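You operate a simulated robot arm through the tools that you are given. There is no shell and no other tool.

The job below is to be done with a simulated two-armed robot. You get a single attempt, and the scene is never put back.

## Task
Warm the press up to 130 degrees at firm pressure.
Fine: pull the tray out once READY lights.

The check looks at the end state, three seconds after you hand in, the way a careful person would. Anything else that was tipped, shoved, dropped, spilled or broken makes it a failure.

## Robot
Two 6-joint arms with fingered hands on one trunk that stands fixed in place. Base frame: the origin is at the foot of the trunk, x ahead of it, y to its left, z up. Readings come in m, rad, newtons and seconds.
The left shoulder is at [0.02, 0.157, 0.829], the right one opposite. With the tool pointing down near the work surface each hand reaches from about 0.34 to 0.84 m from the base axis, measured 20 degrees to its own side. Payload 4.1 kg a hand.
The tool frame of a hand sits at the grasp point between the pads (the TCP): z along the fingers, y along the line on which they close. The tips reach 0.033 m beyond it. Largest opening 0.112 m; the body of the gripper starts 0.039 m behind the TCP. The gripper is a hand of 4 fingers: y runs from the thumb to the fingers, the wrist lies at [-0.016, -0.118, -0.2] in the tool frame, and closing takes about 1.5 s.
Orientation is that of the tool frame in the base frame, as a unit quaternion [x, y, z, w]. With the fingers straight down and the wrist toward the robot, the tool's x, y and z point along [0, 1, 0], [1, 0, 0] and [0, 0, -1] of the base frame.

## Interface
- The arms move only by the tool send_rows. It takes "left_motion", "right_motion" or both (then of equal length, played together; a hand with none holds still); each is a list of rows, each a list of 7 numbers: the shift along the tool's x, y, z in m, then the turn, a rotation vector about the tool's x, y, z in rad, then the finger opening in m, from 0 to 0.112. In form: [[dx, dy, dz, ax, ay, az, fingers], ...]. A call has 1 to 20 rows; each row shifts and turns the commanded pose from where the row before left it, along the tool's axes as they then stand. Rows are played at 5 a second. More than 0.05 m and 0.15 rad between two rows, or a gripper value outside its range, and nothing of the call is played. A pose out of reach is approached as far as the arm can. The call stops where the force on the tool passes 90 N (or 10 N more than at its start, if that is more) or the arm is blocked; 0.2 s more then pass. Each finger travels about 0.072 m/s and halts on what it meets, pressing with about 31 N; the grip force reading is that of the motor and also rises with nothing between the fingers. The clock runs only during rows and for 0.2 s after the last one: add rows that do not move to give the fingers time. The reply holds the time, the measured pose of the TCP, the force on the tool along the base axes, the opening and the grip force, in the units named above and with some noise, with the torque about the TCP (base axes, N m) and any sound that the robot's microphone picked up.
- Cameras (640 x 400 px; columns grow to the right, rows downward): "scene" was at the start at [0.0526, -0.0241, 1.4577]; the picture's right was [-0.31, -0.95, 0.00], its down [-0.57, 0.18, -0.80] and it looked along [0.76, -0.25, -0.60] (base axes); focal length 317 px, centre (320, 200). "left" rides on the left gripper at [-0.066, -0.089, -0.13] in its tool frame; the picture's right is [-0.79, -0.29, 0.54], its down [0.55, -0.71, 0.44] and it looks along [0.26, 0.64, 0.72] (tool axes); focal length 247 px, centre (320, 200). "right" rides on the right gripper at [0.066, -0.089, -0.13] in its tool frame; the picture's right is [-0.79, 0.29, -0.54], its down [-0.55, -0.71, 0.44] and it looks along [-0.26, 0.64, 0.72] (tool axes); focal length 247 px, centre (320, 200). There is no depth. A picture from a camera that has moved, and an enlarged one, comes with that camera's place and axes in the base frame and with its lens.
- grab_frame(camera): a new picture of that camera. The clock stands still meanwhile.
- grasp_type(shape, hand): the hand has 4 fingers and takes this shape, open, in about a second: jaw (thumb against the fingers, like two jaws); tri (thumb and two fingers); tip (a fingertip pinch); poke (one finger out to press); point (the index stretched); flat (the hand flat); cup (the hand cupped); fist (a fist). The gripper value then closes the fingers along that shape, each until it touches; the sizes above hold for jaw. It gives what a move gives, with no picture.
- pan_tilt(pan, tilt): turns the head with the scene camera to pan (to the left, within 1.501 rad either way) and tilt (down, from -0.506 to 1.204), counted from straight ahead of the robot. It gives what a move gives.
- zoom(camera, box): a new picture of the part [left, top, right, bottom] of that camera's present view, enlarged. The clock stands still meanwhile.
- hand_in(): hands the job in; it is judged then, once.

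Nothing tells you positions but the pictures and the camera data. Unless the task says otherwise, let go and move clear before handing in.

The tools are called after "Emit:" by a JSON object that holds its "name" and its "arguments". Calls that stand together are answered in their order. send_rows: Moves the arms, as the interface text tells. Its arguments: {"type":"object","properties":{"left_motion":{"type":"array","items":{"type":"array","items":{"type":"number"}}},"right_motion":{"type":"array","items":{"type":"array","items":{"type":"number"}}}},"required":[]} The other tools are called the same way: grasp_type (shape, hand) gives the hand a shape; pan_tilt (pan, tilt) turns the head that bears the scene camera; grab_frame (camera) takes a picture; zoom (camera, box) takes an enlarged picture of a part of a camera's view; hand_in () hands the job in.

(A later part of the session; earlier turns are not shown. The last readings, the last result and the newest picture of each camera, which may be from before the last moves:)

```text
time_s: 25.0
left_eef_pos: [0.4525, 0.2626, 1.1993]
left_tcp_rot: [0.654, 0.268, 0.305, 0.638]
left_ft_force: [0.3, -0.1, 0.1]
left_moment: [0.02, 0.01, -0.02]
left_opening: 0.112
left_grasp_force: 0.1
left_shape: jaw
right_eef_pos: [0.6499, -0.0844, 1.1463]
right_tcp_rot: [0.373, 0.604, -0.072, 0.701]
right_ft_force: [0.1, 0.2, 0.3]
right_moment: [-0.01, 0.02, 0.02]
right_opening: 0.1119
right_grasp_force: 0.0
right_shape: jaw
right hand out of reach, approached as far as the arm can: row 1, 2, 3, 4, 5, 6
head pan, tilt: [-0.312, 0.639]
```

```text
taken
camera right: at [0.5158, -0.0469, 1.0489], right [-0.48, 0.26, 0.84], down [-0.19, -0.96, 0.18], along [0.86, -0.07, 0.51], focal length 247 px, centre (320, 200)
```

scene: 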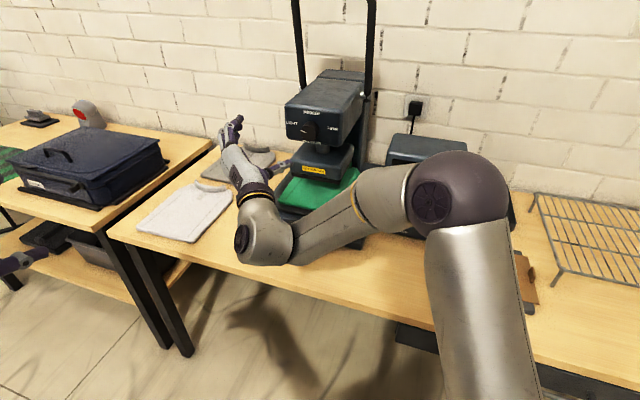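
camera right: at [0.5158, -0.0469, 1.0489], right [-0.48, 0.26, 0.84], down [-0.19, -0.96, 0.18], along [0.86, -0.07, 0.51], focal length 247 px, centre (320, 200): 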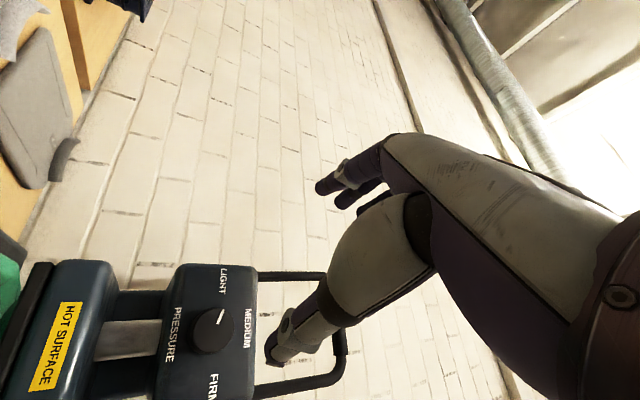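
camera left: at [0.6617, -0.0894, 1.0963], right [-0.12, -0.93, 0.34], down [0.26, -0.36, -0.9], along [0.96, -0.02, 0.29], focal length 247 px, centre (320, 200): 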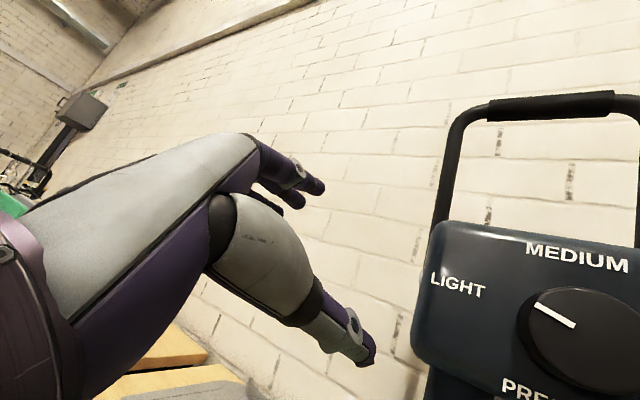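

The right arm is limited by wrist bend here. A roll of 0 with the arm further forward should bend the wrist less. I'll roll back to zero at this safe standoff and check.

Emit:
{"name": "send_rows", "arguments": {"right_motion": [[0, 0, 0, 0, 0, 0.14, 0.112], [0, 0, 0, 0, 0, 0.14, 0.112], [0, 0, 0, 0, 0, 0.14, 0.112], [0, 0, 0, 0, 0, 0.14, 0.112], [0, 0, 0, 0, 0, 0.14, 0.112], [0, 0, 0, 0, 0, 0.14, 0.112], [0, 0, 0, 0, 0, 0.14, 0.112], [0, 0, 0, 0, 0, 0.14, 0.112]]}}

Emit:
{"name": "grab_frame", "arguments": {"camera": "scene"}}

```text
time_s: 26.8
left_eef_pos: [0.4528, 0.2623, 1.1978]
left_tcp_rot: [0.654, 0.268, 0.304, 0.639]
left_ft_force: [1.1, 0.7, 0.0]
left_moment: [0.01, 0.0, 0.02]
left_opening: 0.1118
left_grasp_force: 0.1
left_shape: jaw
right_eef_pos: [0.6493, -0.0786, 1.1509]
right_tcp_rot: [0.633, 0.314, 0.317, 0.632]
right_ft_force: [0.2, 0.5, 0.3]
right_moment: [-0.01, -0.02, -0.01]
right_opening: 0.1119
right_grasp_force: 0.0
right_shape: jaw
right hand out of reach, approached as far as the arm can: row 1
head pan, tilt: [-0.312, 0.639]
```

```text
taken
```

scene: 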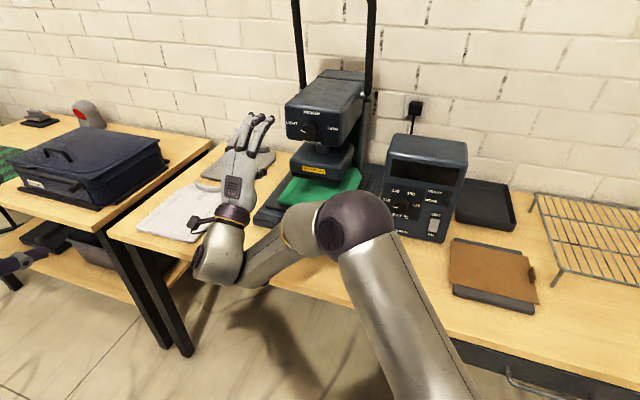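

Roll zero is reachable with the right arm here. I'll move toward the knob axis, stopping 0.10 m short of the knob.

Emit:
{"name": "send_rows", "arguments": {"right_motion": [[-0.0151, -0.012, 0.0264, 0, 0, 0, 0.112], [-0.0151, -0.012, 0.0264, 0, 0, 0, 0.112], [-0.0151, -0.012, 0.0264, 0, 0, 0, 0.112]]}}

Emit:
{"name": "grab_frame", "arguments": {"camera": "scene"}}

Emit:
{"name": "grab_frame", "arguments": {"camera": "right"}}

```text
time_s: 27.6
left_eef_pos: [0.4517, 0.2634, 1.1986]
left_tcp_rot: [0.654, 0.269, 0.305, 0.638]
left_ft_force: [-1.0, 1.1, 0.3]
left_moment: [-0.02, -0.01, 0.03]
left_opening: 0.1118
left_grasp_force: 0.1
left_shape: jaw
right_eef_pos: [0.6842, -0.1628, 1.1129]
right_tcp_rot: [0.633, 0.315, 0.315, 0.633]
right_ft_force: [0.4, -0.4, -0.5]
right_moment: [-0.01, 0.03, -0.03]
right_opening: 0.1118
right_grasp_force: 0.1
right_shape: jaw
head pan, tilt: [-0.312, 0.639]
```

```text
taken
```

scene: 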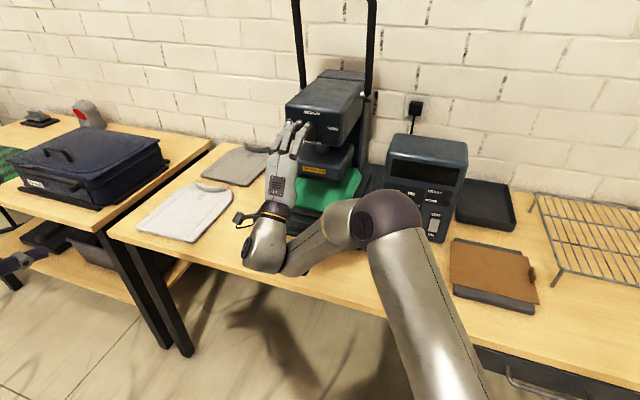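

```text
taken
camera right: at [0.62, -0.0332, 1.0231], right [-0.91, -0.31, 0.29], down [0.02, -0.7, -0.71], along [0.42, -0.64, 0.64], focal length 247 px, centre (320, 200)
```

right: 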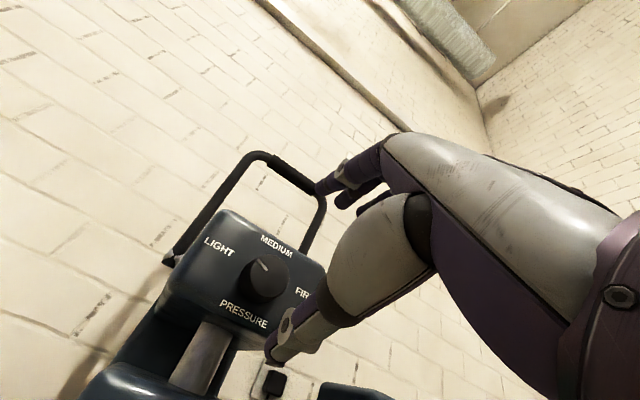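

The hand is now 0.10 m in front of the knob with no reach problem. I'll check alignment with close zooms.

Emit:
{"name": "zoom", "arguments": {"camera": "right", "box": [180, 200, 340, 360]}}

Emit:
{"name": "zoom", "arguments": {"camera": "scene", "box": [260, 90, 360, 152]}}

```text
2.50 times, centred on (260, 280) of right
camera zoom: at [0.62, -0.0332, 1.0231], right [-0.91, -0.31, 0.29], down [0.02, -0.7, -0.71], along [0.42, -0.64, 0.64], focal length 617 px, centre (470, 0)
```

zoom: 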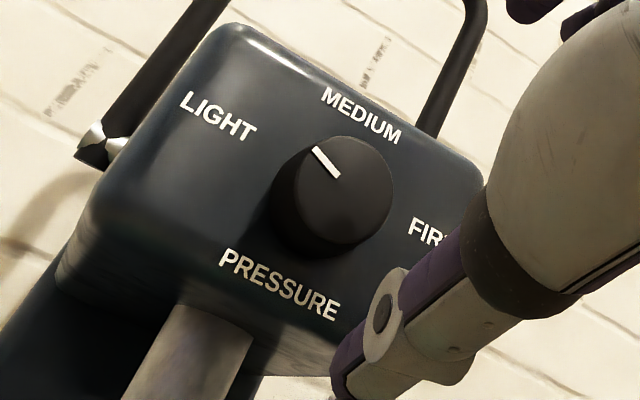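

```text
6.40 times, centred on (310, 121) of scene
camera zoom: at [0.0525, -0.0238, 1.4577], right [-0.31, -0.95, 0.0], down [-0.57, 0.18, -0.8], along [0.76, -0.25, -0.6], focal length 2032 px, centre (384, 706)
```

zoom: 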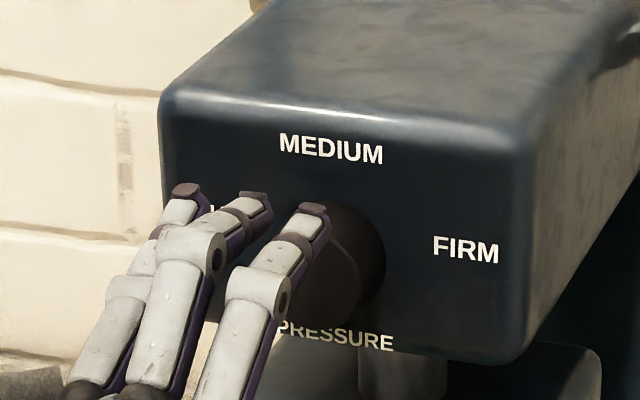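

The knob is centred on the hand's axis to within a few mm, with its face about 0.10 m ahead. Now I'll test how far the right wrist can wind counter-clockwise before gripping.

Emit:
{"name": "send_rows", "arguments": {"right_motion": [[0, 0, 0, 0, 0, -0.14, 0.112], [0, 0, 0, 0, 0, -0.14, 0.112], [0, 0, 0, 0, 0, -0.14, 0.112]]}}

```text
time_s: 28.4
left_eef_pos: [0.4527, 0.2625, 1.1974]
left_tcp_rot: [0.654, 0.268, 0.304, 0.638]
left_ft_force: [-0.2, 0.0, 0.3]
left_moment: [0.01, 0.0, 0.0]
left_opening: 0.1119
left_grasp_force: 0.1
left_shape: jaw
right_eef_pos: [0.6768, -0.1335, 1.1227]
right_tcp_rot: [0.565, 0.436, 0.17, 0.679]
right_ft_force: [-0.1, -0.3, -0.3]
right_moment: [0.0, -0.01, 0.02]
right_opening: 0.1118
right_grasp_force: 0.1
right_shape: jaw
right hand out of reach, approached as far as the arm can: row 2, 3
head pan, tilt: [-0.312, 0.639]
```

Counter-clockwise winding is limited to about -10° at this depth. I'll check the clockwise side next, then plan several short strokes.

Emit:
{"name": "send_rows", "arguments": {"right_motion": [[0, 0, 0, 0, 0, 0.14, 0.112], [0, 0, 0, 0, 0, 0.14, 0.112], [0, 0, 0, 0, 0, 0.14, 0.112], [-0.018, -0.01, 0.0, 0, 0, 0, 0.112], [-0.01, 0, 0, 0, 0, 0, 0.112]]}}

Emit:
{"name": "send_rows", "arguments": {"right_motion": [[0, 0, 0, 0, 0, 0.14, 0.112], [0, 0, 0, 0, 0, 0.14, 0.112], [0, 0, 0, 0, 0, 0.14, 0.112], [0, 0, 0, 0, 0, 0.14, 0.112], [0, 0, 0, 0, 0, 0.14, 0.112]]}}

```text
time_s: 29.6
left_eef_pos: [0.4527, 0.2625, 1.1985]
left_tcp_rot: [0.654, 0.27, 0.305, 0.638]
left_ft_force: [-0.7, 0.5, 0.0]
left_moment: [-0.01, 0.01, -0.01]
left_opening: 0.112
left_grasp_force: 0.1
left_shape: jaw
right_eef_pos: [0.6628, -0.1569, 1.1136]
right_tcp_rot: [0.634, 0.317, 0.316, 0.631]
right_ft_force: [0.1, 0.1, -0.2]
right_moment: [-0.01, -0.03, -0.01]
right_opening: 0.1119
right_grasp_force: 0.0
right_shape: jaw
right hand out of reach, approached as far as the arm can: row 5
head pan, tilt: [-0.312, 0.639]
```

```text
time_s: 30.8
left_eef_pos: [0.4539, 0.2622, 1.1971]
left_tcp_rot: [0.654, 0.269, 0.306, 0.638]
left_ft_force: [-0.6, 0.4, 0.4]
left_moment: [0.02, 0.03, -0.03]
left_opening: 0.1118
left_grasp_force: 0.1
left_shape: jaw
right_eef_pos: [0.6885, -0.1588, 1.1276]
right_tcp_rot: [0.703, 0.079, 0.514, 0.485]
right_ft_force: [0.8, 0.4, 0.6]
right_moment: [0.0, -0.02, 0.03]
right_opening: 0.1116
right_grasp_force: 0.2
right_shape: jaw
right hand out of reach, approached as far as the arm can: row 1, 2, 3, 4
head pan, tilt: [-0.312, 0.639]
```

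Roll +40° is reachable further forward. I'll return to roll zero and re-centre, then advance around the knob with the hand open.

Emit:
{"name": "send_rows", "arguments": {"right_motion": [[0, 0, 0.01, 0, 0, -0.14, 0.112], [0, 0, 0, 0, 0, -0.14, 0.112], [0, 0, 0, 0, 0, -0.14, 0.112], [0, 0, 0, 0, 0, -0.14, 0.112], [0, 0, 0, 0, 0, -0.14, 0.112]]}}

```text
time_s: 32.0
left_eef_pos: [0.452, 0.2621, 1.1986]
left_tcp_rot: [0.654, 0.268, 0.305, 0.638]
left_ft_force: [0.2, 0.2, 0.1]
left_moment: [0.01, 0.0, 0.01]
left_opening: 0.1117
left_grasp_force: 0.0
left_shape: jaw
right_eef_pos: [0.6966, -0.1636, 1.1277]
right_tcp_rot: [0.632, 0.317, 0.316, 0.633]
right_ft_force: [0.1, -0.2, 0.9]
right_moment: [-0.01, -0.03, 0.01]
right_opening: 0.1118
right_grasp_force: 0.1
right_shape: jaw
head pan, tilt: [-0.312, 0.639]
```

I'm 1.5 cm high and 0.7 cm left of the axis. I'll correct that and ease forward until the fingertips straddle the knob.

Emit:
{"name": "send_rows", "arguments": {"right_motion": [[-0.0068, -0.0148, 0.01, 0, 0, 0, 0.112], [0, 0, 0.02, 0, 0, 0, 0.112], [0, 0, 0.02, 0, 0, 0, 0.112], [0, 0, 0.012, 0, 0, 0, 0.112], [0, 0, 0.006, 0, 0, 0, 0.112]]}}

Emit:
{"name": "grab_frame", "arguments": {"camera": "scene"}}

Emit:
{"name": "grab_frame", "arguments": {"camera": "right"}}

Emit:
{"name": "zoom", "arguments": {"camera": "scene", "box": [260, 90, 360, 152]}}

```text
time_s: 33.2
left_eef_pos: [0.4529, 0.2615, 1.1987]
left_tcp_rot: [0.654, 0.268, 0.304, 0.639]
left_ft_force: [-1.0, -0.6, -0.7]
left_moment: [-0.01, 0.02, 0.01]
left_opening: 0.1118
left_grasp_force: 0.0
left_shape: jaw
right_eef_pos: [0.7477, -0.2101, 1.1135]
right_tcp_rot: [0.632, 0.316, 0.317, 0.632]
right_ft_force: [0.3, 0.6, -0.1]
right_moment: [0.01, 0.01, 0.03]
right_opening: 0.1117
right_grasp_force: 0.0
right_shape: jaw
head pan, tilt: [-0.312, 0.639]
```

```text
taken
```

scene: 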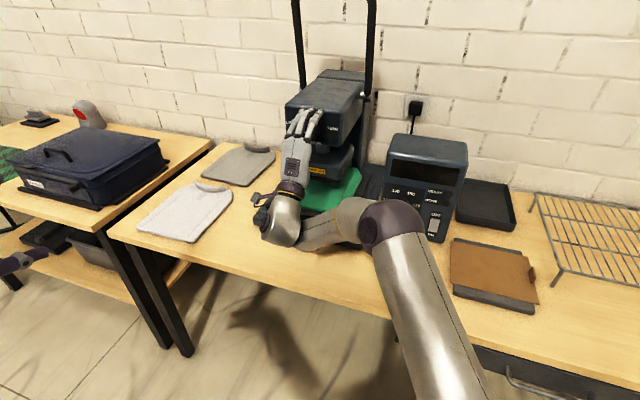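

```text
taken
camera right: at [0.6826, -0.0811, 1.0232], right [-0.91, -0.31, 0.29], down [0.02, -0.7, -0.71], along [0.42, -0.64, 0.64], focal length 247 px, centre (320, 200)
```

right: 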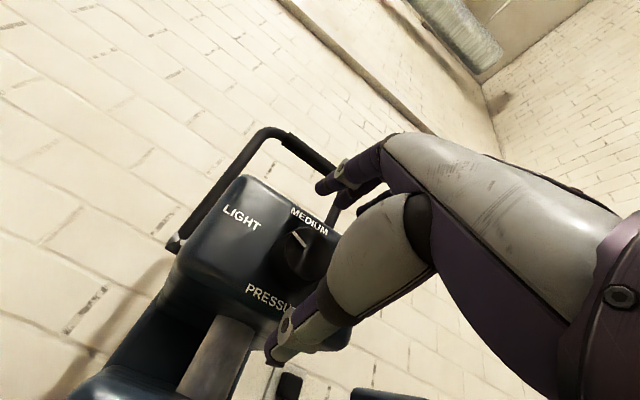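

```text
6.40 times, centred on (310, 121) of scene
camera zoom: at [0.0526, -0.0241, 1.4577], right [-0.31, -0.95, 0.0], down [-0.57, 0.18, -0.8], along [0.76, -0.25, -0.6], focal length 2032 px, centre (384, 706)
```

zoom: 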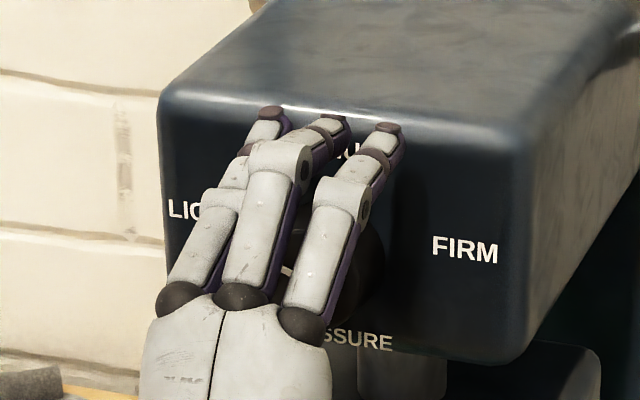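

The fingers straddle the knob with no contact force. At this depth I'll roll the open hand counter-clockwise in small steps to find the best start for a stroke.

Emit:
{"name": "send_rows", "arguments": {"right_motion": [[0, 0, 0, 0, 0, -0.12, 0.112], [0, 0, 0, 0, 0, -0.12, 0.112]]}}

```text
time_s: 33.8
left_eef_pos: [0.4528, 0.2624, 1.1988]
left_tcp_rot: [0.654, 0.269, 0.305, 0.638]
left_ft_force: [0.1, -0.2, -0.1]
left_moment: [-0.02, 0.0, -0.01]
left_opening: 0.1118
left_grasp_force: 0.0
left_shape: jaw
right_eef_pos: [0.7408, -0.1787, 1.1239]
right_tcp_rot: [0.606, 0.383, 0.229, 0.658]
right_ft_force: [-0.3, 0.1, -0.3]
right_moment: [-0.02, -0.03, 0.01]
right_opening: 0.1115
right_grasp_force: 0.0
right_shape: jaw
right hand out of reach, approached as far as the arm can: row 1, 2
head pan, tilt: [-0.312, 0.639]
```

Roll zero is essentially the counter-clockwise limit. I'll return there, re-centre, and check that clockwise roll to about +35° stays centred, which would give short ratchet strokes.

Emit:
{"name": "send_rows", "arguments": {"right_motion": [[0, 0, 0, 0, 0, 0.12, 0.112], [0, 0, 0, 0, 0, 0.12, 0.112], [-0.0208, -0.0104, 0.012, 0, 0, 0, 0.112], [0, 0, 0.0125, 0, 0, 0, 0.112]]}}

Emit:
{"name": "send_rows", "arguments": {"right_motion": [[0, 0, 0, 0, 0, 0.12, 0.112], [0, 0, 0, 0, 0, 0.12, 0.112], [0, 0, 0, 0, 0, 0.12, 0.112], [0, 0, 0, 0, 0, 0.12, 0.112], [0, 0, 0, 0, 0, 0.12, 0.112]]}}

```text
time_s: 34.8
left_eef_pos: [0.4522, 0.2627, 1.1983]
left_tcp_rot: [0.654, 0.269, 0.305, 0.638]
left_ft_force: [0.4, 0.8, 0.0]
left_moment: [-0.02, -0.01, 0.04]
left_opening: 0.1122
left_grasp_force: 0.0
left_shape: jaw
right_eef_pos: [0.7479, -0.2121, 1.1117]
right_tcp_rot: [0.633, 0.316, 0.316, 0.632]
right_ft_force: [0.5, 0.4, -0.1]
right_moment: [-0.04, 0.02, -0.02]
right_opening: 0.112
right_grasp_force: 0.0
right_shape: jaw
head pan, tilt: [-0.312, 0.639]
```

```text
time_s: 36.0
left_eef_pos: [0.452, 0.2614, 1.1973]
left_tcp_rot: [0.654, 0.268, 0.304, 0.638]
left_ft_force: [0.1, -0.3, -0.3]
left_moment: [0.03, 0.01, 0.0]
left_opening: 0.1121
left_grasp_force: 0.1
left_shape: jaw
right_eef_pos: [0.749, -0.2116, 1.1133]
right_tcp_rot: [0.698, 0.114, 0.491, 0.509]
right_ft_force: [-0.4, 0.4, 1.1]
right_moment: [0.03, -0.02, -0.01]
right_opening: 0.1116
right_grasp_force: 0.0
right_shape: jaw
head pan, tilt: [-0.312, 0.639]
```

+34° holds the centre exactly. I'll test further clockwise while open.

Emit:
{"name": "send_rows", "arguments": {"right_motion": [[0, 0, 0, 0, 0, 0.12, 0.112], [0, 0, 0, 0, 0, 0.12, 0.112], [0, 0, 0, 0, 0, 0.12, 0.112]]}}

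```text
time_s: 36.8
left_eef_pos: [0.4527, 0.2617, 1.1982]
left_tcp_rot: [0.654, 0.269, 0.305, 0.638]
left_ft_force: [0.2, 0.1, 0.2]
left_moment: [0.0, 0.0, 0.03]
left_opening: 0.1121
left_grasp_force: 0.0
left_shape: jaw
right_eef_pos: [0.7524, -0.2096, 1.1155]
right_tcp_rot: [0.708, -0.015, 0.571, 0.415]
right_ft_force: [-0.2, -0.1, -0.1]
right_moment: [-0.02, 0.05, -0.02]
right_opening: 0.1119
right_grasp_force: 0.1
right_shape: jaw
right hand out of reach, approached as far as the arm can: row 3
head pan, tilt: [-0.312, 0.639]
```

The usable stroke is 0 to about +48°, so three strokes cover roughly 140°. I'll roll back to zero and close on the knob.

Emit:
{"name": "send_rows", "arguments": {"right_motion": [[0, 0, 0, 0, 0, -0.12, 0.112], [0, 0, 0, 0, 0, -0.12, 0.112], [0, 0, 0, 0, 0, -0.12, 0.112], [0, 0, 0, 0, 0, -0.12, 0.112], [0, 0, 0, 0, 0, -0.12, 0.112], [0, 0, 0, 0, 0, -0.12, 0.112], [0, 0, 0, 0, 0, -0.12, 0.112], [0, 0, 0, 0, 0, -0.12, 0.112]]}}

Emit:
{"name": "grab_frame", "arguments": {"camera": "right"}}

Emit:
{"name": "zoom", "arguments": {"camera": "right", "box": [220, 160, 400, 370]}}

```text
time_s: 38.6
left_eef_pos: [0.4518, 0.263, 1.1986]
left_tcp_rot: [0.654, 0.268, 0.305, 0.638]
left_ft_force: [0.1, -0.7, 0.2]
left_moment: [-0.02, 0.0, -0.01]
left_opening: 0.1121
left_grasp_force: 0.1
left_shape: jaw
right_eef_pos: [0.7524, -0.2091, 1.1141]
right_tcp_rot: [0.632, 0.317, 0.316, 0.633]
right_ft_force: [0.1, 0.3, -0.1]
right_moment: [0.01, -0.01, -0.03]
right_opening: 0.1116
right_grasp_force: 0.1
right_shape: jaw
head pan, tilt: [-0.312, 0.639]
```

```text
taken
camera right: at [0.6887, -0.0792, 1.0237], right [-0.91, -0.31, 0.29], down [0.02, -0.7, -0.71], along [0.42, -0.64, 0.64], focal length 247 px, centre (320, 200)
```

right: 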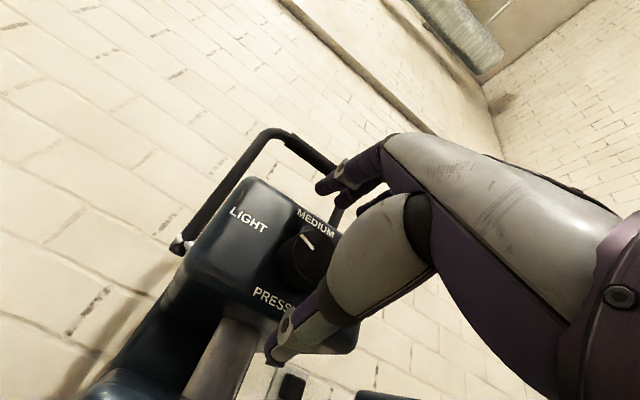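

```text
1.90 times, centred on (310, 265) of right
camera zoom: at [0.6887, -0.0792, 1.0237], right [-0.91, -0.31, 0.29], down [0.02, -0.7, -0.71], along [0.42, -0.64, 0.64], focal length 470 px, centre (339, 76)
```

zoom: 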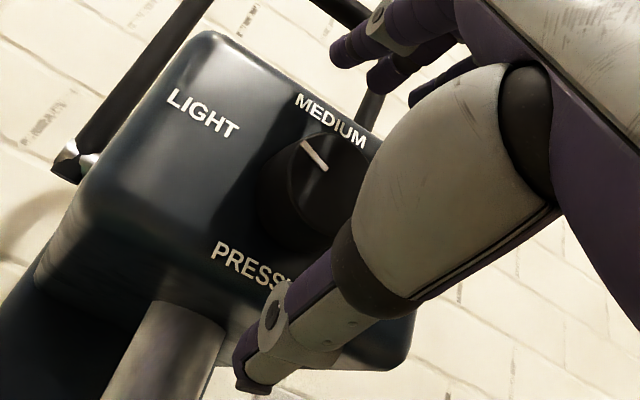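

The knob is well inside the hand with the pointer still at LIGHT. I'll nudge 4 mm right and close on it.

Emit:
{"name": "send_rows", "arguments": {"right_motion": [[-0.004, 0, 0.003, 0, 0, 0, 0.112], [0, 0, 0, 0, 0, 0, 0.06], [0, 0, 0, 0, 0, 0, 0.03], [0, 0, 0, 0, 0, 0, 0.03], [0, 0, 0, 0, 0, 0, 0.03], [0, 0, 0, 0, 0, 0, 0.03], [0, 0, 0, 0, 0, 0, 0.03], [0, 0, 0, 0, 0, 0, 0.03]]}}

Emit:
{"name": "zoom", "arguments": {"camera": "right", "box": [220, 160, 400, 370]}}

Emit:
{"name": "zoom", "arguments": {"camera": "scene", "box": [260, 90, 360, 152]}}

```text
time_s: 40.4
left_eef_pos: [0.4532, 0.262, 1.1983]
left_tcp_rot: [0.654, 0.268, 0.305, 0.638]
left_ft_force: [0.4, -0.6, 0.1]
left_moment: [-0.01, 0.01, -0.02]
left_opening: 0.1119
left_grasp_force: 0.0
left_shape: jaw
right_eef_pos: [0.7525, -0.2142, 1.1137]
right_tcp_rot: [0.632, 0.316, 0.316, 0.633]
right_ft_force: [-1.5, -0.3, -3.4]
right_moment: [0.09, -0.01, 0.01]
right_opening: 0.0358
right_grasp_force: 31.0
right_shape: jaw
head pan, tilt: [-0.312, 0.639]
```

```text
1.90 times, centred on (310, 265) of right
camera zoom: at [0.689, -0.0843, 1.0238], right [-0.91, -0.31, 0.29], down [0.02, -0.7, -0.71], along [0.42, -0.64, 0.64], focal length 470 px, centre (339, 76)
```

zoom: 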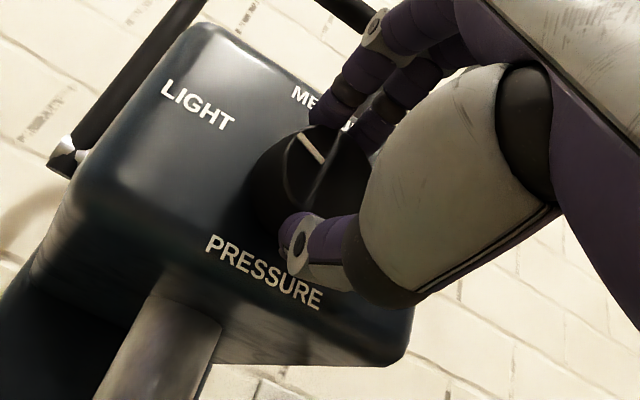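

```text
6.40 times, centred on (310, 121) of scene
camera zoom: at [0.0527, -0.0242, 1.4577], right [-0.31, -0.95, 0.0], down [-0.57, 0.18, -0.8], along [0.76, -0.25, -0.6], focal length 2032 px, centre (384, 706)
```

zoom: 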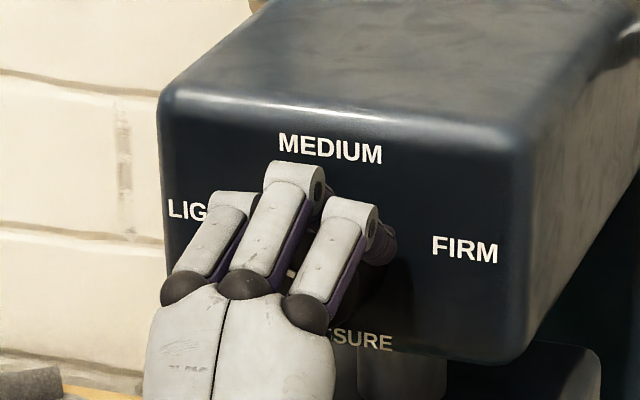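

The hand has gripped the knob with 31 N and low side force. Now for the first clockwise stroke of about 47°.

Emit:
{"name": "send_rows", "arguments": {"right_motion": [[0, 0, 0, 0, 0, 0.103, 0.02], [0, 0, 0, 0, 0, 0.103, 0.02], [0, 0, 0, 0, 0, 0.103, 0.02], [0, 0, 0, 0, 0, 0.103, 0.02], [0, 0, 0, 0, 0, 0.103, 0.02], [0, 0, 0, 0, 0, 0.103, 0.02], [0, 0, 0, 0, 0, 0.103, 0.02], [0, 0, 0, 0, 0, 0.103, 0.02]]}}

Emit:
{"name": "zoom", "arguments": {"camera": "right", "box": [200, 140, 400, 370]}}

Emit:
{"name": "zoom", "arguments": {"camera": "scene", "box": [260, 90, 360, 152]}}

```text
time_s: 42.2
left_eef_pos: [0.4528, 0.2627, 1.197]
left_tcp_rot: [0.654, 0.268, 0.305, 0.638]
left_ft_force: [0.4, -1.0, 0.7]
left_moment: [0.04, 0.0, 0.0]
left_opening: 0.112
left_grasp_force: 0.1
left_shape: jaw
right_eef_pos: [0.7527, -0.2136, 1.1148]
right_tcp_rot: [0.706, 0.036, 0.544, 0.452]
right_ft_force: [2.6, 4.4, 0.7]
right_moment: [-0.04, -0.07, 0.12]
right_opening: 0.0358
right_grasp_force: 31.4
right_shape: jaw
head pan, tilt: [-0.312, 0.639]
```

```text
1.74 times, centred on (300, 255) of right
camera zoom: at [0.7159, -0.0483, 1.1018], right [-0.88, -0.28, -0.39], down [0.44, -0.14, -0.89], along [0.19, -0.95, 0.25], focal length 430 px, centre (355, 104)
```

zoom: 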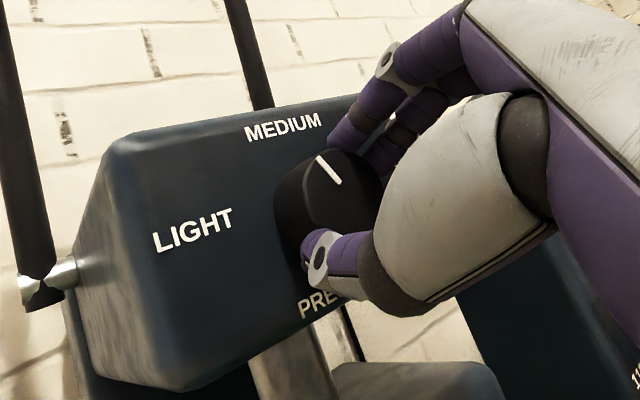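

```text
6.40 times, centred on (310, 121) of scene
camera zoom: at [0.0527, -0.024, 1.4577], right [-0.31, -0.95, 0.0], down [-0.57, 0.18, -0.8], along [0.76, -0.25, -0.6], focal length 2032 px, centre (384, 706)
```

zoom: 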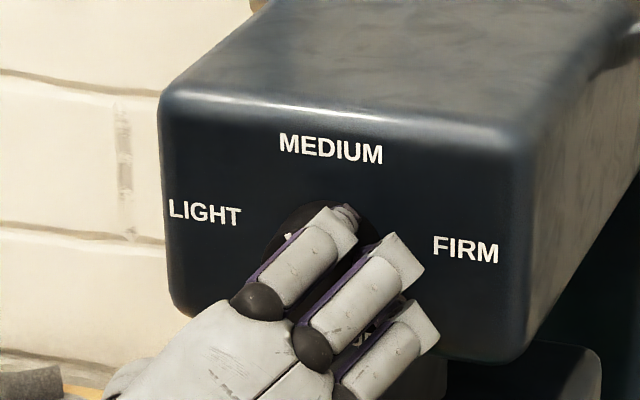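

The knob turned with the hand, and the pointer is now about -23°. I'll open, wind back to roll zero and regrip.

Emit:
{"name": "send_rows", "arguments": {"right_motion": [[0, 0, 0, 0, 0, 0, 0.112], [0, 0, 0, 0, 0, 0, 0.112], [0, 0, 0, 0, 0, 0, 0.112], [0, 0, 0, 0, 0, 0, 0.112], [0, 0, 0, 0, 0, 0, 0.112], [0, 0, 0, 0, 0, -0.103, 0.112], [0, 0, 0, 0, 0, -0.103, 0.112], [0, 0, 0, 0, 0, -0.103, 0.112], [0, 0, 0, 0, 0, -0.103, 0.112], [0, 0, 0, 0, 0, -0.103, 0.112], [0, 0, 0, 0, 0, -0.103, 0.112], [0, 0, 0, 0, 0, -0.103, 0.112], [0, 0, 0, 0, 0, -0.103, 0.112]]}}

Emit:
{"name": "zoom", "arguments": {"camera": "right", "box": [220, 160, 400, 370]}}

```text
time_s: 45.0
left_eef_pos: [0.4526, 0.2616, 1.1981]
left_tcp_rot: [0.654, 0.269, 0.305, 0.638]
left_ft_force: [0.6, -0.1, 0.7]
left_moment: [0.0, -0.01, -0.03]
left_opening: 0.112
left_grasp_force: 0.0
left_shape: jaw
right_eef_pos: [0.7533, -0.2136, 1.1129]
right_tcp_rot: [0.632, 0.316, 0.315, 0.633]
right_ft_force: [-0.5, -0.3, 0.2]
right_moment: [-0.01, -0.03, 0.05]
right_opening: 0.1116
right_grasp_force: 0.0
right_shape: jaw
head pan, tilt: [-0.312, 0.639]
```

```text
1.90 times, centred on (310, 265) of right
camera zoom: at [0.689, -0.0838, 1.024], right [-0.91, -0.31, 0.29], down [0.02, -0.7, -0.71], along [0.42, -0.64, 0.64], focal length 470 px, centre (339, 76)
```

zoom: 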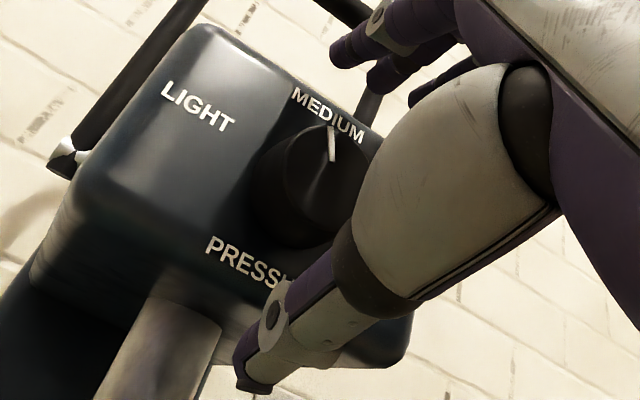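

The pointer stayed where I left it, just left of MEDIUM. Now the second stroke: close and turn another 47°.

Emit:
{"name": "send_rows", "arguments": {"right_motion": [[0, 0, 0, 0, 0, 0, 0.06], [0, 0, 0, 0, 0, 0, 0.02], [0, 0, 0, 0, 0, 0, 0.02], [0, 0, 0, 0, 0, 0, 0.02], [0, 0, 0, 0, 0, 0, 0.02], [0, 0, 0, 0, 0, 0, 0.02], [0, 0, 0, 0, 0, 0, 0.02], [0, 0, 0, 0, 0, 0.103, 0.02], [0, 0, 0, 0, 0, 0.103, 0.02], [0, 0, 0, 0, 0, 0.103, 0.02], [0, 0, 0, 0, 0, 0.103, 0.02], [0, 0, 0, 0, 0, 0.103, 0.02], [0, 0, 0, 0, 0, 0.103, 0.02], [0, 0, 0, 0, 0, 0.103, 0.02], [0, 0, 0, 0, 0, 0.103, 0.02]]}}

Emit:
{"name": "send_rows", "arguments": {"right_motion": [[0, 0, 0, 0, 0, 0, 0.112], [0, 0, 0, 0, 0, 0, 0.112], [0, 0, 0, 0, 0, 0, 0.112], [0, 0, 0, 0, 0, 0, 0.112], [0, 0, 0, 0, 0, 0, 0.112], [0, 0, 0, 0, 0, -0.103, 0.112], [0, 0, 0, 0, 0, -0.103, 0.112], [0, 0, 0, 0, 0, -0.103, 0.112], [0, 0, 0, 0, 0, -0.103, 0.112], [0, 0, 0, 0, 0, -0.103, 0.112], [0, 0, 0, 0, 0, -0.103, 0.112], [0, 0, 0, 0, 0, -0.103, 0.112], [0, 0, 0, 0, 0, -0.103, 0.112]]}}

Emit:
{"name": "zoom", "arguments": {"camera": "right", "box": [220, 160, 400, 370]}}

Emit:
{"name": "zoom", "arguments": {"camera": "scene", "box": [260, 90, 360, 152]}}

```text
time_s: 48.2
left_eef_pos: [0.4533, 0.2611, 1.1971]
left_tcp_rot: [0.654, 0.269, 0.305, 0.638]
left_ft_force: [-0.8, 0.3, 0.2]
left_moment: [-0.01, -0.03, -0.01]
left_opening: 0.1119
left_grasp_force: 0.2
left_shape: jaw
right_eef_pos: [0.7519, -0.2131, 1.1138]
right_tcp_rot: [0.706, 0.035, 0.543, 0.453]
right_ft_force: [8.9, 1.2, 4.2]
right_moment: [-0.04, -0.11, 0.11]
right_opening: 0.0357
right_grasp_force: 30.8
right_shape: jaw
head pan, tilt: [-0.312, 0.639]
```

```text
time_s: 51.0
left_eef_pos: [0.453, 0.2629, 1.1986]
left_tcp_rot: [0.654, 0.269, 0.305, 0.638]
left_ft_force: [-0.2, -0.4, 0.1]
left_moment: [0.01, -0.02, -0.02]
left_opening: 0.1117
left_grasp_force: 0.0
left_shape: jaw
right_eef_pos: [0.7524, -0.2138, 1.1147]
right_tcp_rot: [0.632, 0.316, 0.316, 0.633]
right_ft_force: [0.1, 0.4, 0.4]
right_moment: [-0.01, 0.02, -0.02]
right_opening: 0.1117
right_grasp_force: 0.1
right_shape: jaw
head pan, tilt: [-0.312, 0.639]
```

```text
1.90 times, centred on (310, 265) of right
camera zoom: at [0.689, -0.0841, 1.0244], right [-0.91, -0.31, 0.29], down [0.02, -0.7, -0.71], along [0.42, -0.64, 0.64], focal length 470 px, centre (339, 76)
```

zoom: 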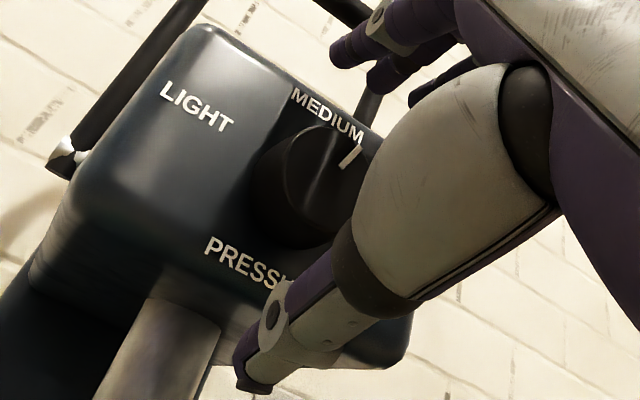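

```text
6.40 times, centred on (310, 121) of scene
camera zoom: at [0.0527, -0.024, 1.4577], right [-0.31, -0.95, 0.0], down [-0.57, 0.18, -0.8], along [0.76, -0.25, -0.6], focal length 2032 px, centre (384, 706)
```

zoom: 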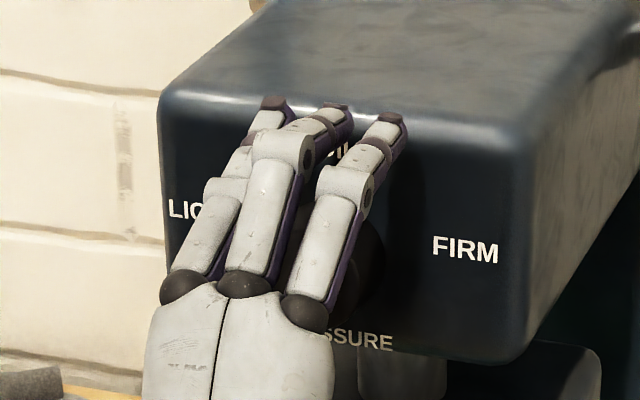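

The pointer is now just past MEDIUM, at about +24°. The third stroke should bring it to FIRM.

Emit:
{"name": "send_rows", "arguments": {"right_motion": [[0, 0, 0, 0, 0, 0, 0.06], [0, 0, 0, 0, 0, 0, 0.02], [0, 0, 0, 0, 0, 0, 0.02], [0, 0, 0, 0, 0, 0, 0.02], [0, 0, 0, 0, 0, 0, 0.02], [0, 0, 0, 0, 0, 0, 0.02], [0, 0, 0, 0, 0, 0, 0.02], [0, 0, 0, 0, 0, 0.103, 0.02], [0, 0, 0, 0, 0, 0.103, 0.02], [0, 0, 0, 0, 0, 0.103, 0.02], [0, 0, 0, 0, 0, 0.103, 0.02], [0, 0, 0, 0, 0, 0.103, 0.02], [0, 0, 0, 0, 0, 0.103, 0.02], [0, 0, 0, 0, 0, 0.103, 0.02], [0, 0, 0, 0, 0, 0.103, 0.02]]}}

Emit:
{"name": "send_rows", "arguments": {"right_motion": [[0, 0, 0, 0, 0, 0, 0.112], [0, 0, 0, 0, 0, 0, 0.112], [0, 0, 0, 0, 0, 0, 0.112], [0, 0, 0, 0, 0, 0, 0.112], [0, 0, 0, 0, 0, 0, 0.112], [0, 0, -0.02, 0, 0, 0, 0.112], [0, 0, -0.03, 0, 0, -0.103, 0.112], [0, 0, -0.03, 0, 0, -0.103, 0.112], [0, 0, 0, 0, 0, -0.103, 0.112], [0, 0, 0, 0, 0, -0.103, 0.112], [0, 0, 0, 0, 0, -0.103, 0.112], [0, 0, 0, 0, 0, -0.103, 0.112], [0, 0, 0, 0, 0, -0.103, 0.112], [0, 0, 0, 0, 0, -0.103, 0.112]]}}

Emit:
{"name": "zoom", "arguments": {"camera": "right", "box": [180, 200, 340, 360]}}

Emit:
{"name": "zoom", "arguments": {"camera": "scene", "box": [260, 90, 360, 152]}}

```text
time_s: 54.2
left_eef_pos: [0.4533, 0.2617, 1.1994]
left_tcp_rot: [0.654, 0.268, 0.304, 0.639]
left_ft_force: [0.2, 1.3, 0.2]
left_moment: [-0.03, 0.01, -0.01]
left_opening: 0.1117
left_grasp_force: 0.1
left_shape: jaw
right_eef_pos: [0.7525, -0.2138, 1.1141]
right_tcp_rot: [0.706, 0.036, 0.544, 0.452]
right_ft_force: [5.1, 2.9, 3.4]
right_moment: [-0.06, -0.04, 0.12]
right_opening: 0.0355
right_grasp_force: 30.9
right_shape: jaw
head pan, tilt: [-0.312, 0.639]
```

```text
time_s: 57.2
left_eef_pos: [0.4535, 0.2613, 1.199]
left_tcp_rot: [0.654, 0.268, 0.304, 0.639]
left_ft_force: [0.3, 0.0, -0.2]
left_moment: [0.0, 0.0, 0.02]
left_opening: 0.1119
left_grasp_force: 0.1
left_shape: jaw
right_eef_pos: [0.6899, -0.1644, 1.1151]
right_tcp_rot: [0.632, 0.316, 0.315, 0.633]
right_ft_force: [0.5, 1.0, -0.4]
right_moment: [0.03, 0.0, -0.02]
right_opening: 0.1117
right_grasp_force: 0.0
right_shape: jaw
head pan, tilt: [-0.312, 0.639]
```

```text
2.50 times, centred on (260, 280) of right
camera zoom: at [0.6252, -0.0364, 1.0247], right [-0.91, -0.31, 0.29], down [0.02, -0.7, -0.71], along [0.42, -0.64, 0.64], focal length 617 px, centre (470, 0)
```

zoom: 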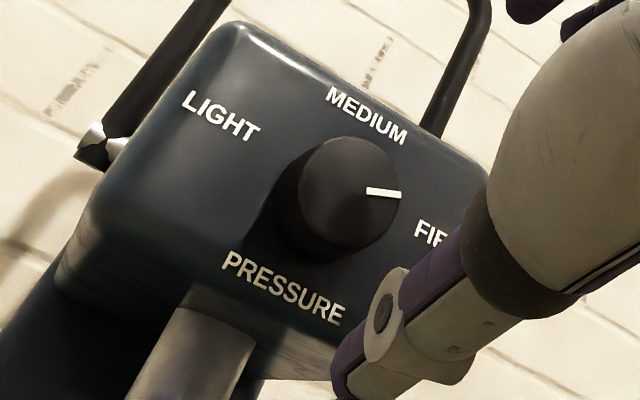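

```text
6.40 times, centred on (310, 121) of scene
camera zoom: at [0.0527, -0.024, 1.4577], right [-0.31, -0.95, 0.0], down [-0.57, 0.18, -0.8], along [0.76, -0.25, -0.6], focal length 2032 px, centre (384, 706)
```

zoom: 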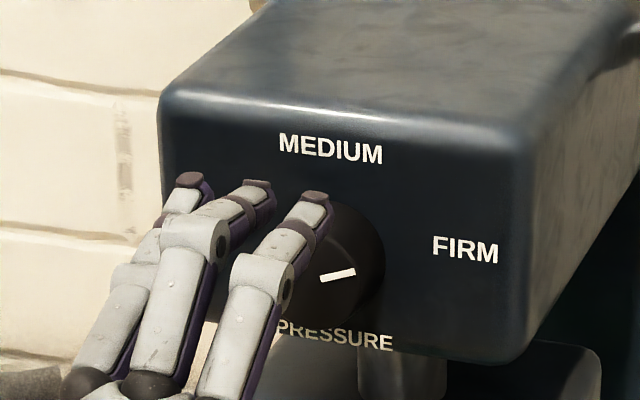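

The pointer is now at about +68°, toward FIRM. I'll back the right hand off for an unobstructed head-on check from the left camera.

Emit:
{"name": "send_rows", "arguments": {"right_motion": [[0, 0, -0.04, 0, 0, 0, 0.112], [0, 0, -0.04, 0, 0, 0, 0.112], [0, 0, -0.03, 0, 0, 0, 0.112]]}}

Emit:
{"name": "grab_frame", "arguments": {"camera": "left"}}

Emit:
{"name": "grab_frame", "arguments": {"camera": "scene"}}

```text
time_s: 58.0
left_eef_pos: [0.4522, 0.2625, 1.1977]
left_tcp_rot: [0.654, 0.269, 0.305, 0.638]
left_ft_force: [0.5, -1.0, 0.6]
left_moment: [0.01, 0.02, 0.02]
left_opening: 0.1118
left_grasp_force: 0.1
left_shape: jaw
right_eef_pos: [0.6485, -0.1018, 1.1426]
right_tcp_rot: [0.633, 0.316, 0.315, 0.632]
right_ft_force: [0.1, -0.7, -0.2]
right_moment: [-0.02, -0.02, 0.0]
right_opening: 0.1114
right_grasp_force: 0.1
right_shape: jaw
right hand out of reach, approached as far as the arm can: row 1, 2, 3
head pan, tilt: [-0.312, 0.639]
```

```text
taken
camera left: at [0.3153, 0.3044, 1.1053], right [-0.12, -0.94, -0.33], down [0.72, 0.15, -0.68], along [0.68, -0.32, 0.66], focal length 247 px, centre (320, 200)
```

left: 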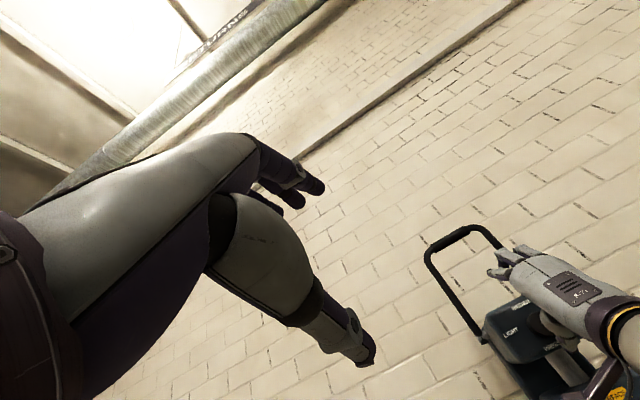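

```text
taken
```

scene: 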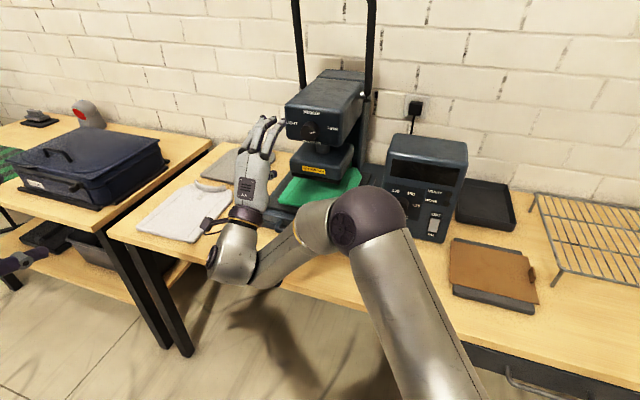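

Emit:
{"name": "zoom", "arguments": {"camera": "scene", "box": [280, 95, 344, 150]}}

Emit:
{"name": "zoom", "arguments": {"camera": "right", "box": [160, 200, 320, 360]}}

```text
7.27 times, centred on (312, 122) of scene
camera zoom: at [0.0528, -0.0244, 1.4577], right [-0.31, -0.95, 0.0], down [-0.57, 0.18, -0.8], along [0.76, -0.25, -0.6], focal length 2309 px, centre (378, 764)
```

zoom: 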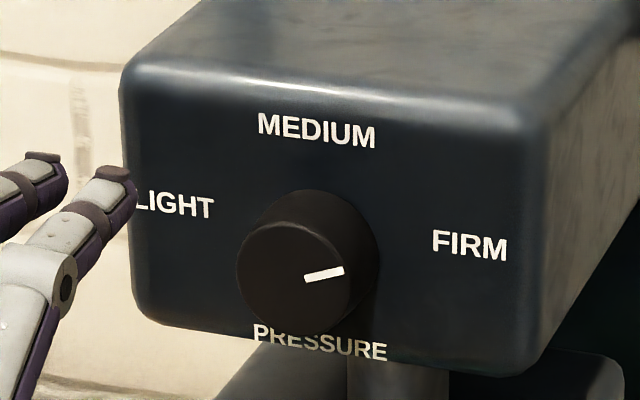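

```text
2.50 times, centred on (240, 280) of right
camera zoom: at [0.5844, 0.0278, 1.0529], right [-0.91, -0.31, 0.29], down [0.01, -0.7, -0.71], along [0.42, -0.64, 0.64], focal length 617 px, centre (520, 0)
```

zoom: 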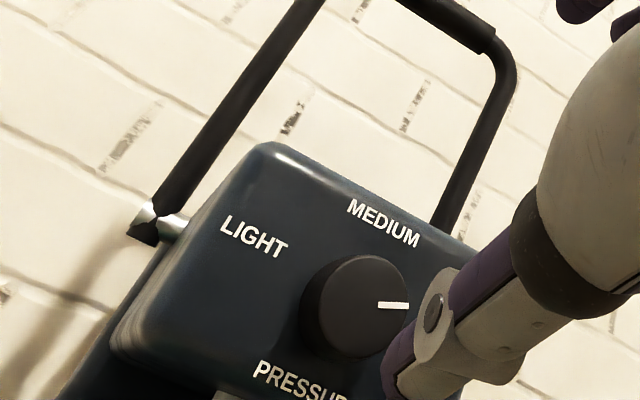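

Measured in two views, the pointer is at about +69° and the FIRM label centre at about +79°. I'll regrip for a small extra turn so the pointer aims more squarely at FIRM. First I'll return to the aligned approach pose.

Emit:
{"name": "send_rows", "arguments": {"right_motion": [[0, -0.01, 0.035, 0, 0, 0, 0.112], [-0.02, -0.01, 0.03, 0, 0, 0, 0.112]]}}

```text
time_s: 58.6
left_eef_pos: [0.4523, 0.2628, 1.1978]
left_tcp_rot: [0.654, 0.269, 0.305, 0.638]
left_ft_force: [-0.1, 0.7, 0.3]
left_moment: [0.02, 0.01, -0.01]
left_opening: 0.1116
left_grasp_force: 0.1
left_shape: jaw
right_eef_pos: [0.6884, -0.1554, 1.1229]
right_tcp_rot: [0.632, 0.317, 0.317, 0.632]
right_ft_force: [0.7, 1.0, 0.1]
right_moment: [0.02, 0.02, 0.0]
right_opening: 0.1118
right_grasp_force: 0.2
right_shape: jaw
head pan, tilt: [-0.312, 0.639]
```

Emit:
{"name": "send_rows", "arguments": {"right_motion": [[-0.0082, -0.0091, 0.02, 0, 0, 0, 0.112], [0, 0, 0.03, 0, 0, 0, 0.112], [0, 0, 0.025, 0, 0, 0, 0.112], [0, 0, 0.0114, 0, 0, 0, 0.112], [0, 0, 0, 0, 0, 0, 0.06], [0, 0, 0, 0, 0, 0, 0.02], [0, 0, 0, 0, 0, 0, 0.02], [0, 0, 0, 0, 0, 0, 0.02], [0, 0, 0, 0, 0, 0, 0.02], [0, 0, 0, 0, 0, 0, 0.02], [0, 0, 0, 0, 0, 0, 0.02], [0, 0, 0, 0, 0, 0.06, 0.02], [0, 0, 0, 0, 0, 0.06, 0.02]]}}

Emit:
{"name": "send_rows", "arguments": {"right_motion": [[0, 0, 0, 0, 0, 0, 0.112], [0, 0, 0, 0, 0, 0, 0.112], [0, 0, 0, 0, 0, 0, 0.112], [0, 0, 0, 0, 0, 0, 0.112], [0, 0, 0, 0, 0, 0, 0.112], [0, 0, -0.02, 0, 0, 0, 0.112], [0, 0, -0.03, 0, 0, 0, 0.112], [0, 0, -0.03, 0, 0, 0, 0.112]]}}

Emit:
{"name": "zoom", "arguments": {"camera": "right", "box": [180, 200, 340, 360]}}

Emit:
{"name": "zoom", "arguments": {"camera": "scene", "box": [280, 95, 344, 150]}}

```text
time_s: 61.4
left_eef_pos: [0.4529, 0.2632, 1.1987]
left_tcp_rot: [0.654, 0.269, 0.304, 0.638]
left_ft_force: [1.2, 0.0, -0.5]
left_moment: [-0.03, 0.05, -0.01]
left_opening: 0.112
left_grasp_force: 0.1
left_shape: jaw
right_eef_pos: [0.7543, -0.2131, 1.1139]
right_tcp_rot: [0.651, 0.278, 0.354, 0.612]
right_ft_force: [9.7, 1.2, -2.1]
right_moment: [-0.22, 0.1, 0.17]
right_opening: 0.0352
right_grasp_force: 31.2
right_shape: jaw
head pan, tilt: [-0.312, 0.639]
```

```text
time_s: 63.2
left_eef_pos: [0.4531, 0.2626, 1.1986]
left_tcp_rot: [0.655, 0.267, 0.305, 0.638]
left_ft_force: [-0.4, -0.3, 0.2]
left_moment: [0.0, -0.02, -0.04]
left_opening: 0.1116
left_grasp_force: 0.1
left_shape: jaw
right_eef_pos: [0.6898, -0.1641, 1.1138]
right_tcp_rot: [0.65, 0.278, 0.353, 0.612]
right_ft_force: [0.0, 0.1, -0.1]
right_moment: [0.0, -0.01, 0.0]
right_opening: 0.1115
right_grasp_force: 0.0
right_shape: jaw
head pan, tilt: [-0.312, 0.639]
```

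```text
2.50 times, centred on (260, 280) of right
camera zoom: at [0.6309, -0.0265, 1.0331], right [-0.92, -0.33, 0.19], down [0.07, -0.63, -0.77], along [0.38, -0.7, 0.61], focal length 617 px, centre (470, 0)
```

zoom: 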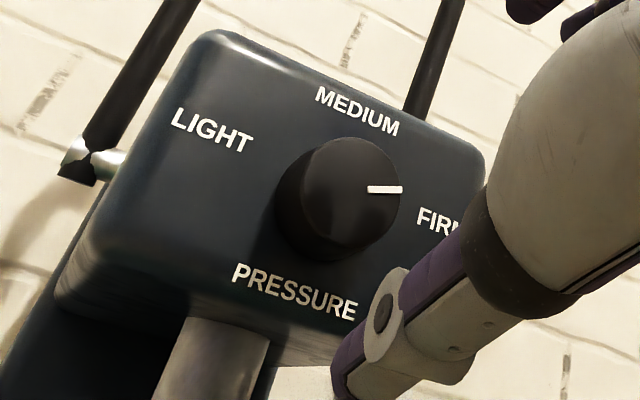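

```text
7.27 times, centred on (312, 122) of scene
camera zoom: at [0.0527, -0.0244, 1.4577], right [-0.31, -0.95, 0.0], down [-0.57, 0.18, -0.8], along [0.76, -0.25, -0.6], focal length 2309 px, centre (378, 764)
```

zoom: 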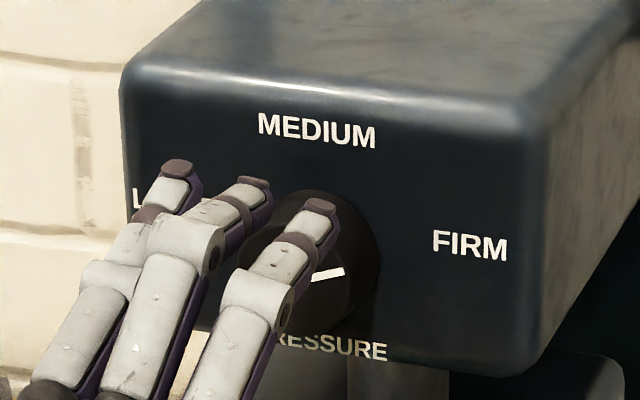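

The last turn met a firm stop: the torque rose and the pointer stayed at +70°. So FIRM is the end of travel and pressure is set. Next I'll back the right hand away and turn it tool-down, ready for the heat dial.

Emit:
{"name": "send_rows", "arguments": {"right_motion": [[0, 0, -0.03, 0, 0, 0, 0.112], [0, 0, -0.03, 0, 0, 0, 0.112], [0, 0, 0, 0, 0, -0.12, 0.112], [0, 0, 0, 0.1428, 0, 0, 0.112], [0, 0, 0, 0.1428, 0, 0, 0.112], [0, 0, 0, 0.1428, 0, 0, 0.112], [0, 0, 0, 0.1428, 0, 0, 0.112], [0, 0, 0, 0.1428, 0, 0, 0.112], [0, 0, 0, 0.1428, 0, 0, 0.112], [0, 0, 0, 0.1428, 0, 0, 0.112], [0, 0, 0, 0.1428, 0, 0, 0.112], [0, 0, 0, 0.1428, 0, 0, 0.112], [0, 0, 0, 0.1428, 0, 0, 0.112], [0, 0, 0, 0.1428, 0, 0, 0.112]]}}

Emit:
{"name": "grab_frame", "arguments": {"camera": "scene"}}

Emit:
{"name": "grab_frame", "arguments": {"camera": "right"}}

```text
time_s: 66.2
left_eef_pos: [0.4532, 0.2624, 1.1982]
left_tcp_rot: [0.654, 0.268, 0.304, 0.639]
left_ft_force: [-0.1, 0.1, -0.3]
left_moment: [0.01, -0.01, 0.04]
left_opening: 0.112
left_grasp_force: 0.0
left_shape: jaw
right_eef_pos: [0.6648, -0.1327, 1.1285]
right_tcp_rot: [0.894, 0.447, 0.0, -0.001]
right_ft_force: [-0.5, 0.3, -0.4]
right_moment: [-0.01, 0.02, 0.0]
right_opening: 0.1114
right_grasp_force: 0.1
right_shape: jaw
right hand out of reach, approached as far as the arm can: row 1, 2
head pan, tilt: [-0.312, 0.639]
```

```text
taken
```

scene: 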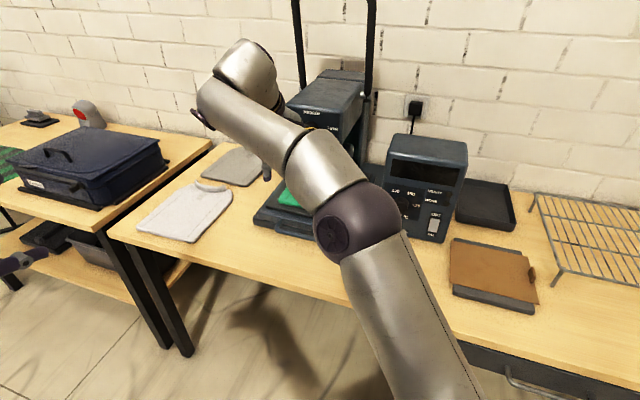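

```text
taken
camera right: at [0.6336, -0.0277, 1.2577], right [-0.24, -0.81, 0.54], down [-0.9, -0.02, -0.43], along [0.36, -0.59, -0.72], focal length 247 px, centre (320, 200)
```

right: 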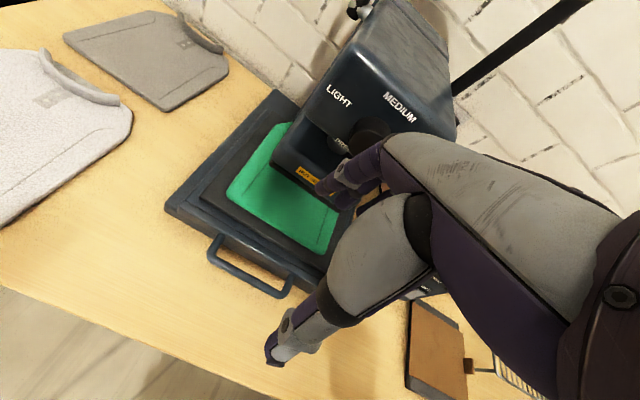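

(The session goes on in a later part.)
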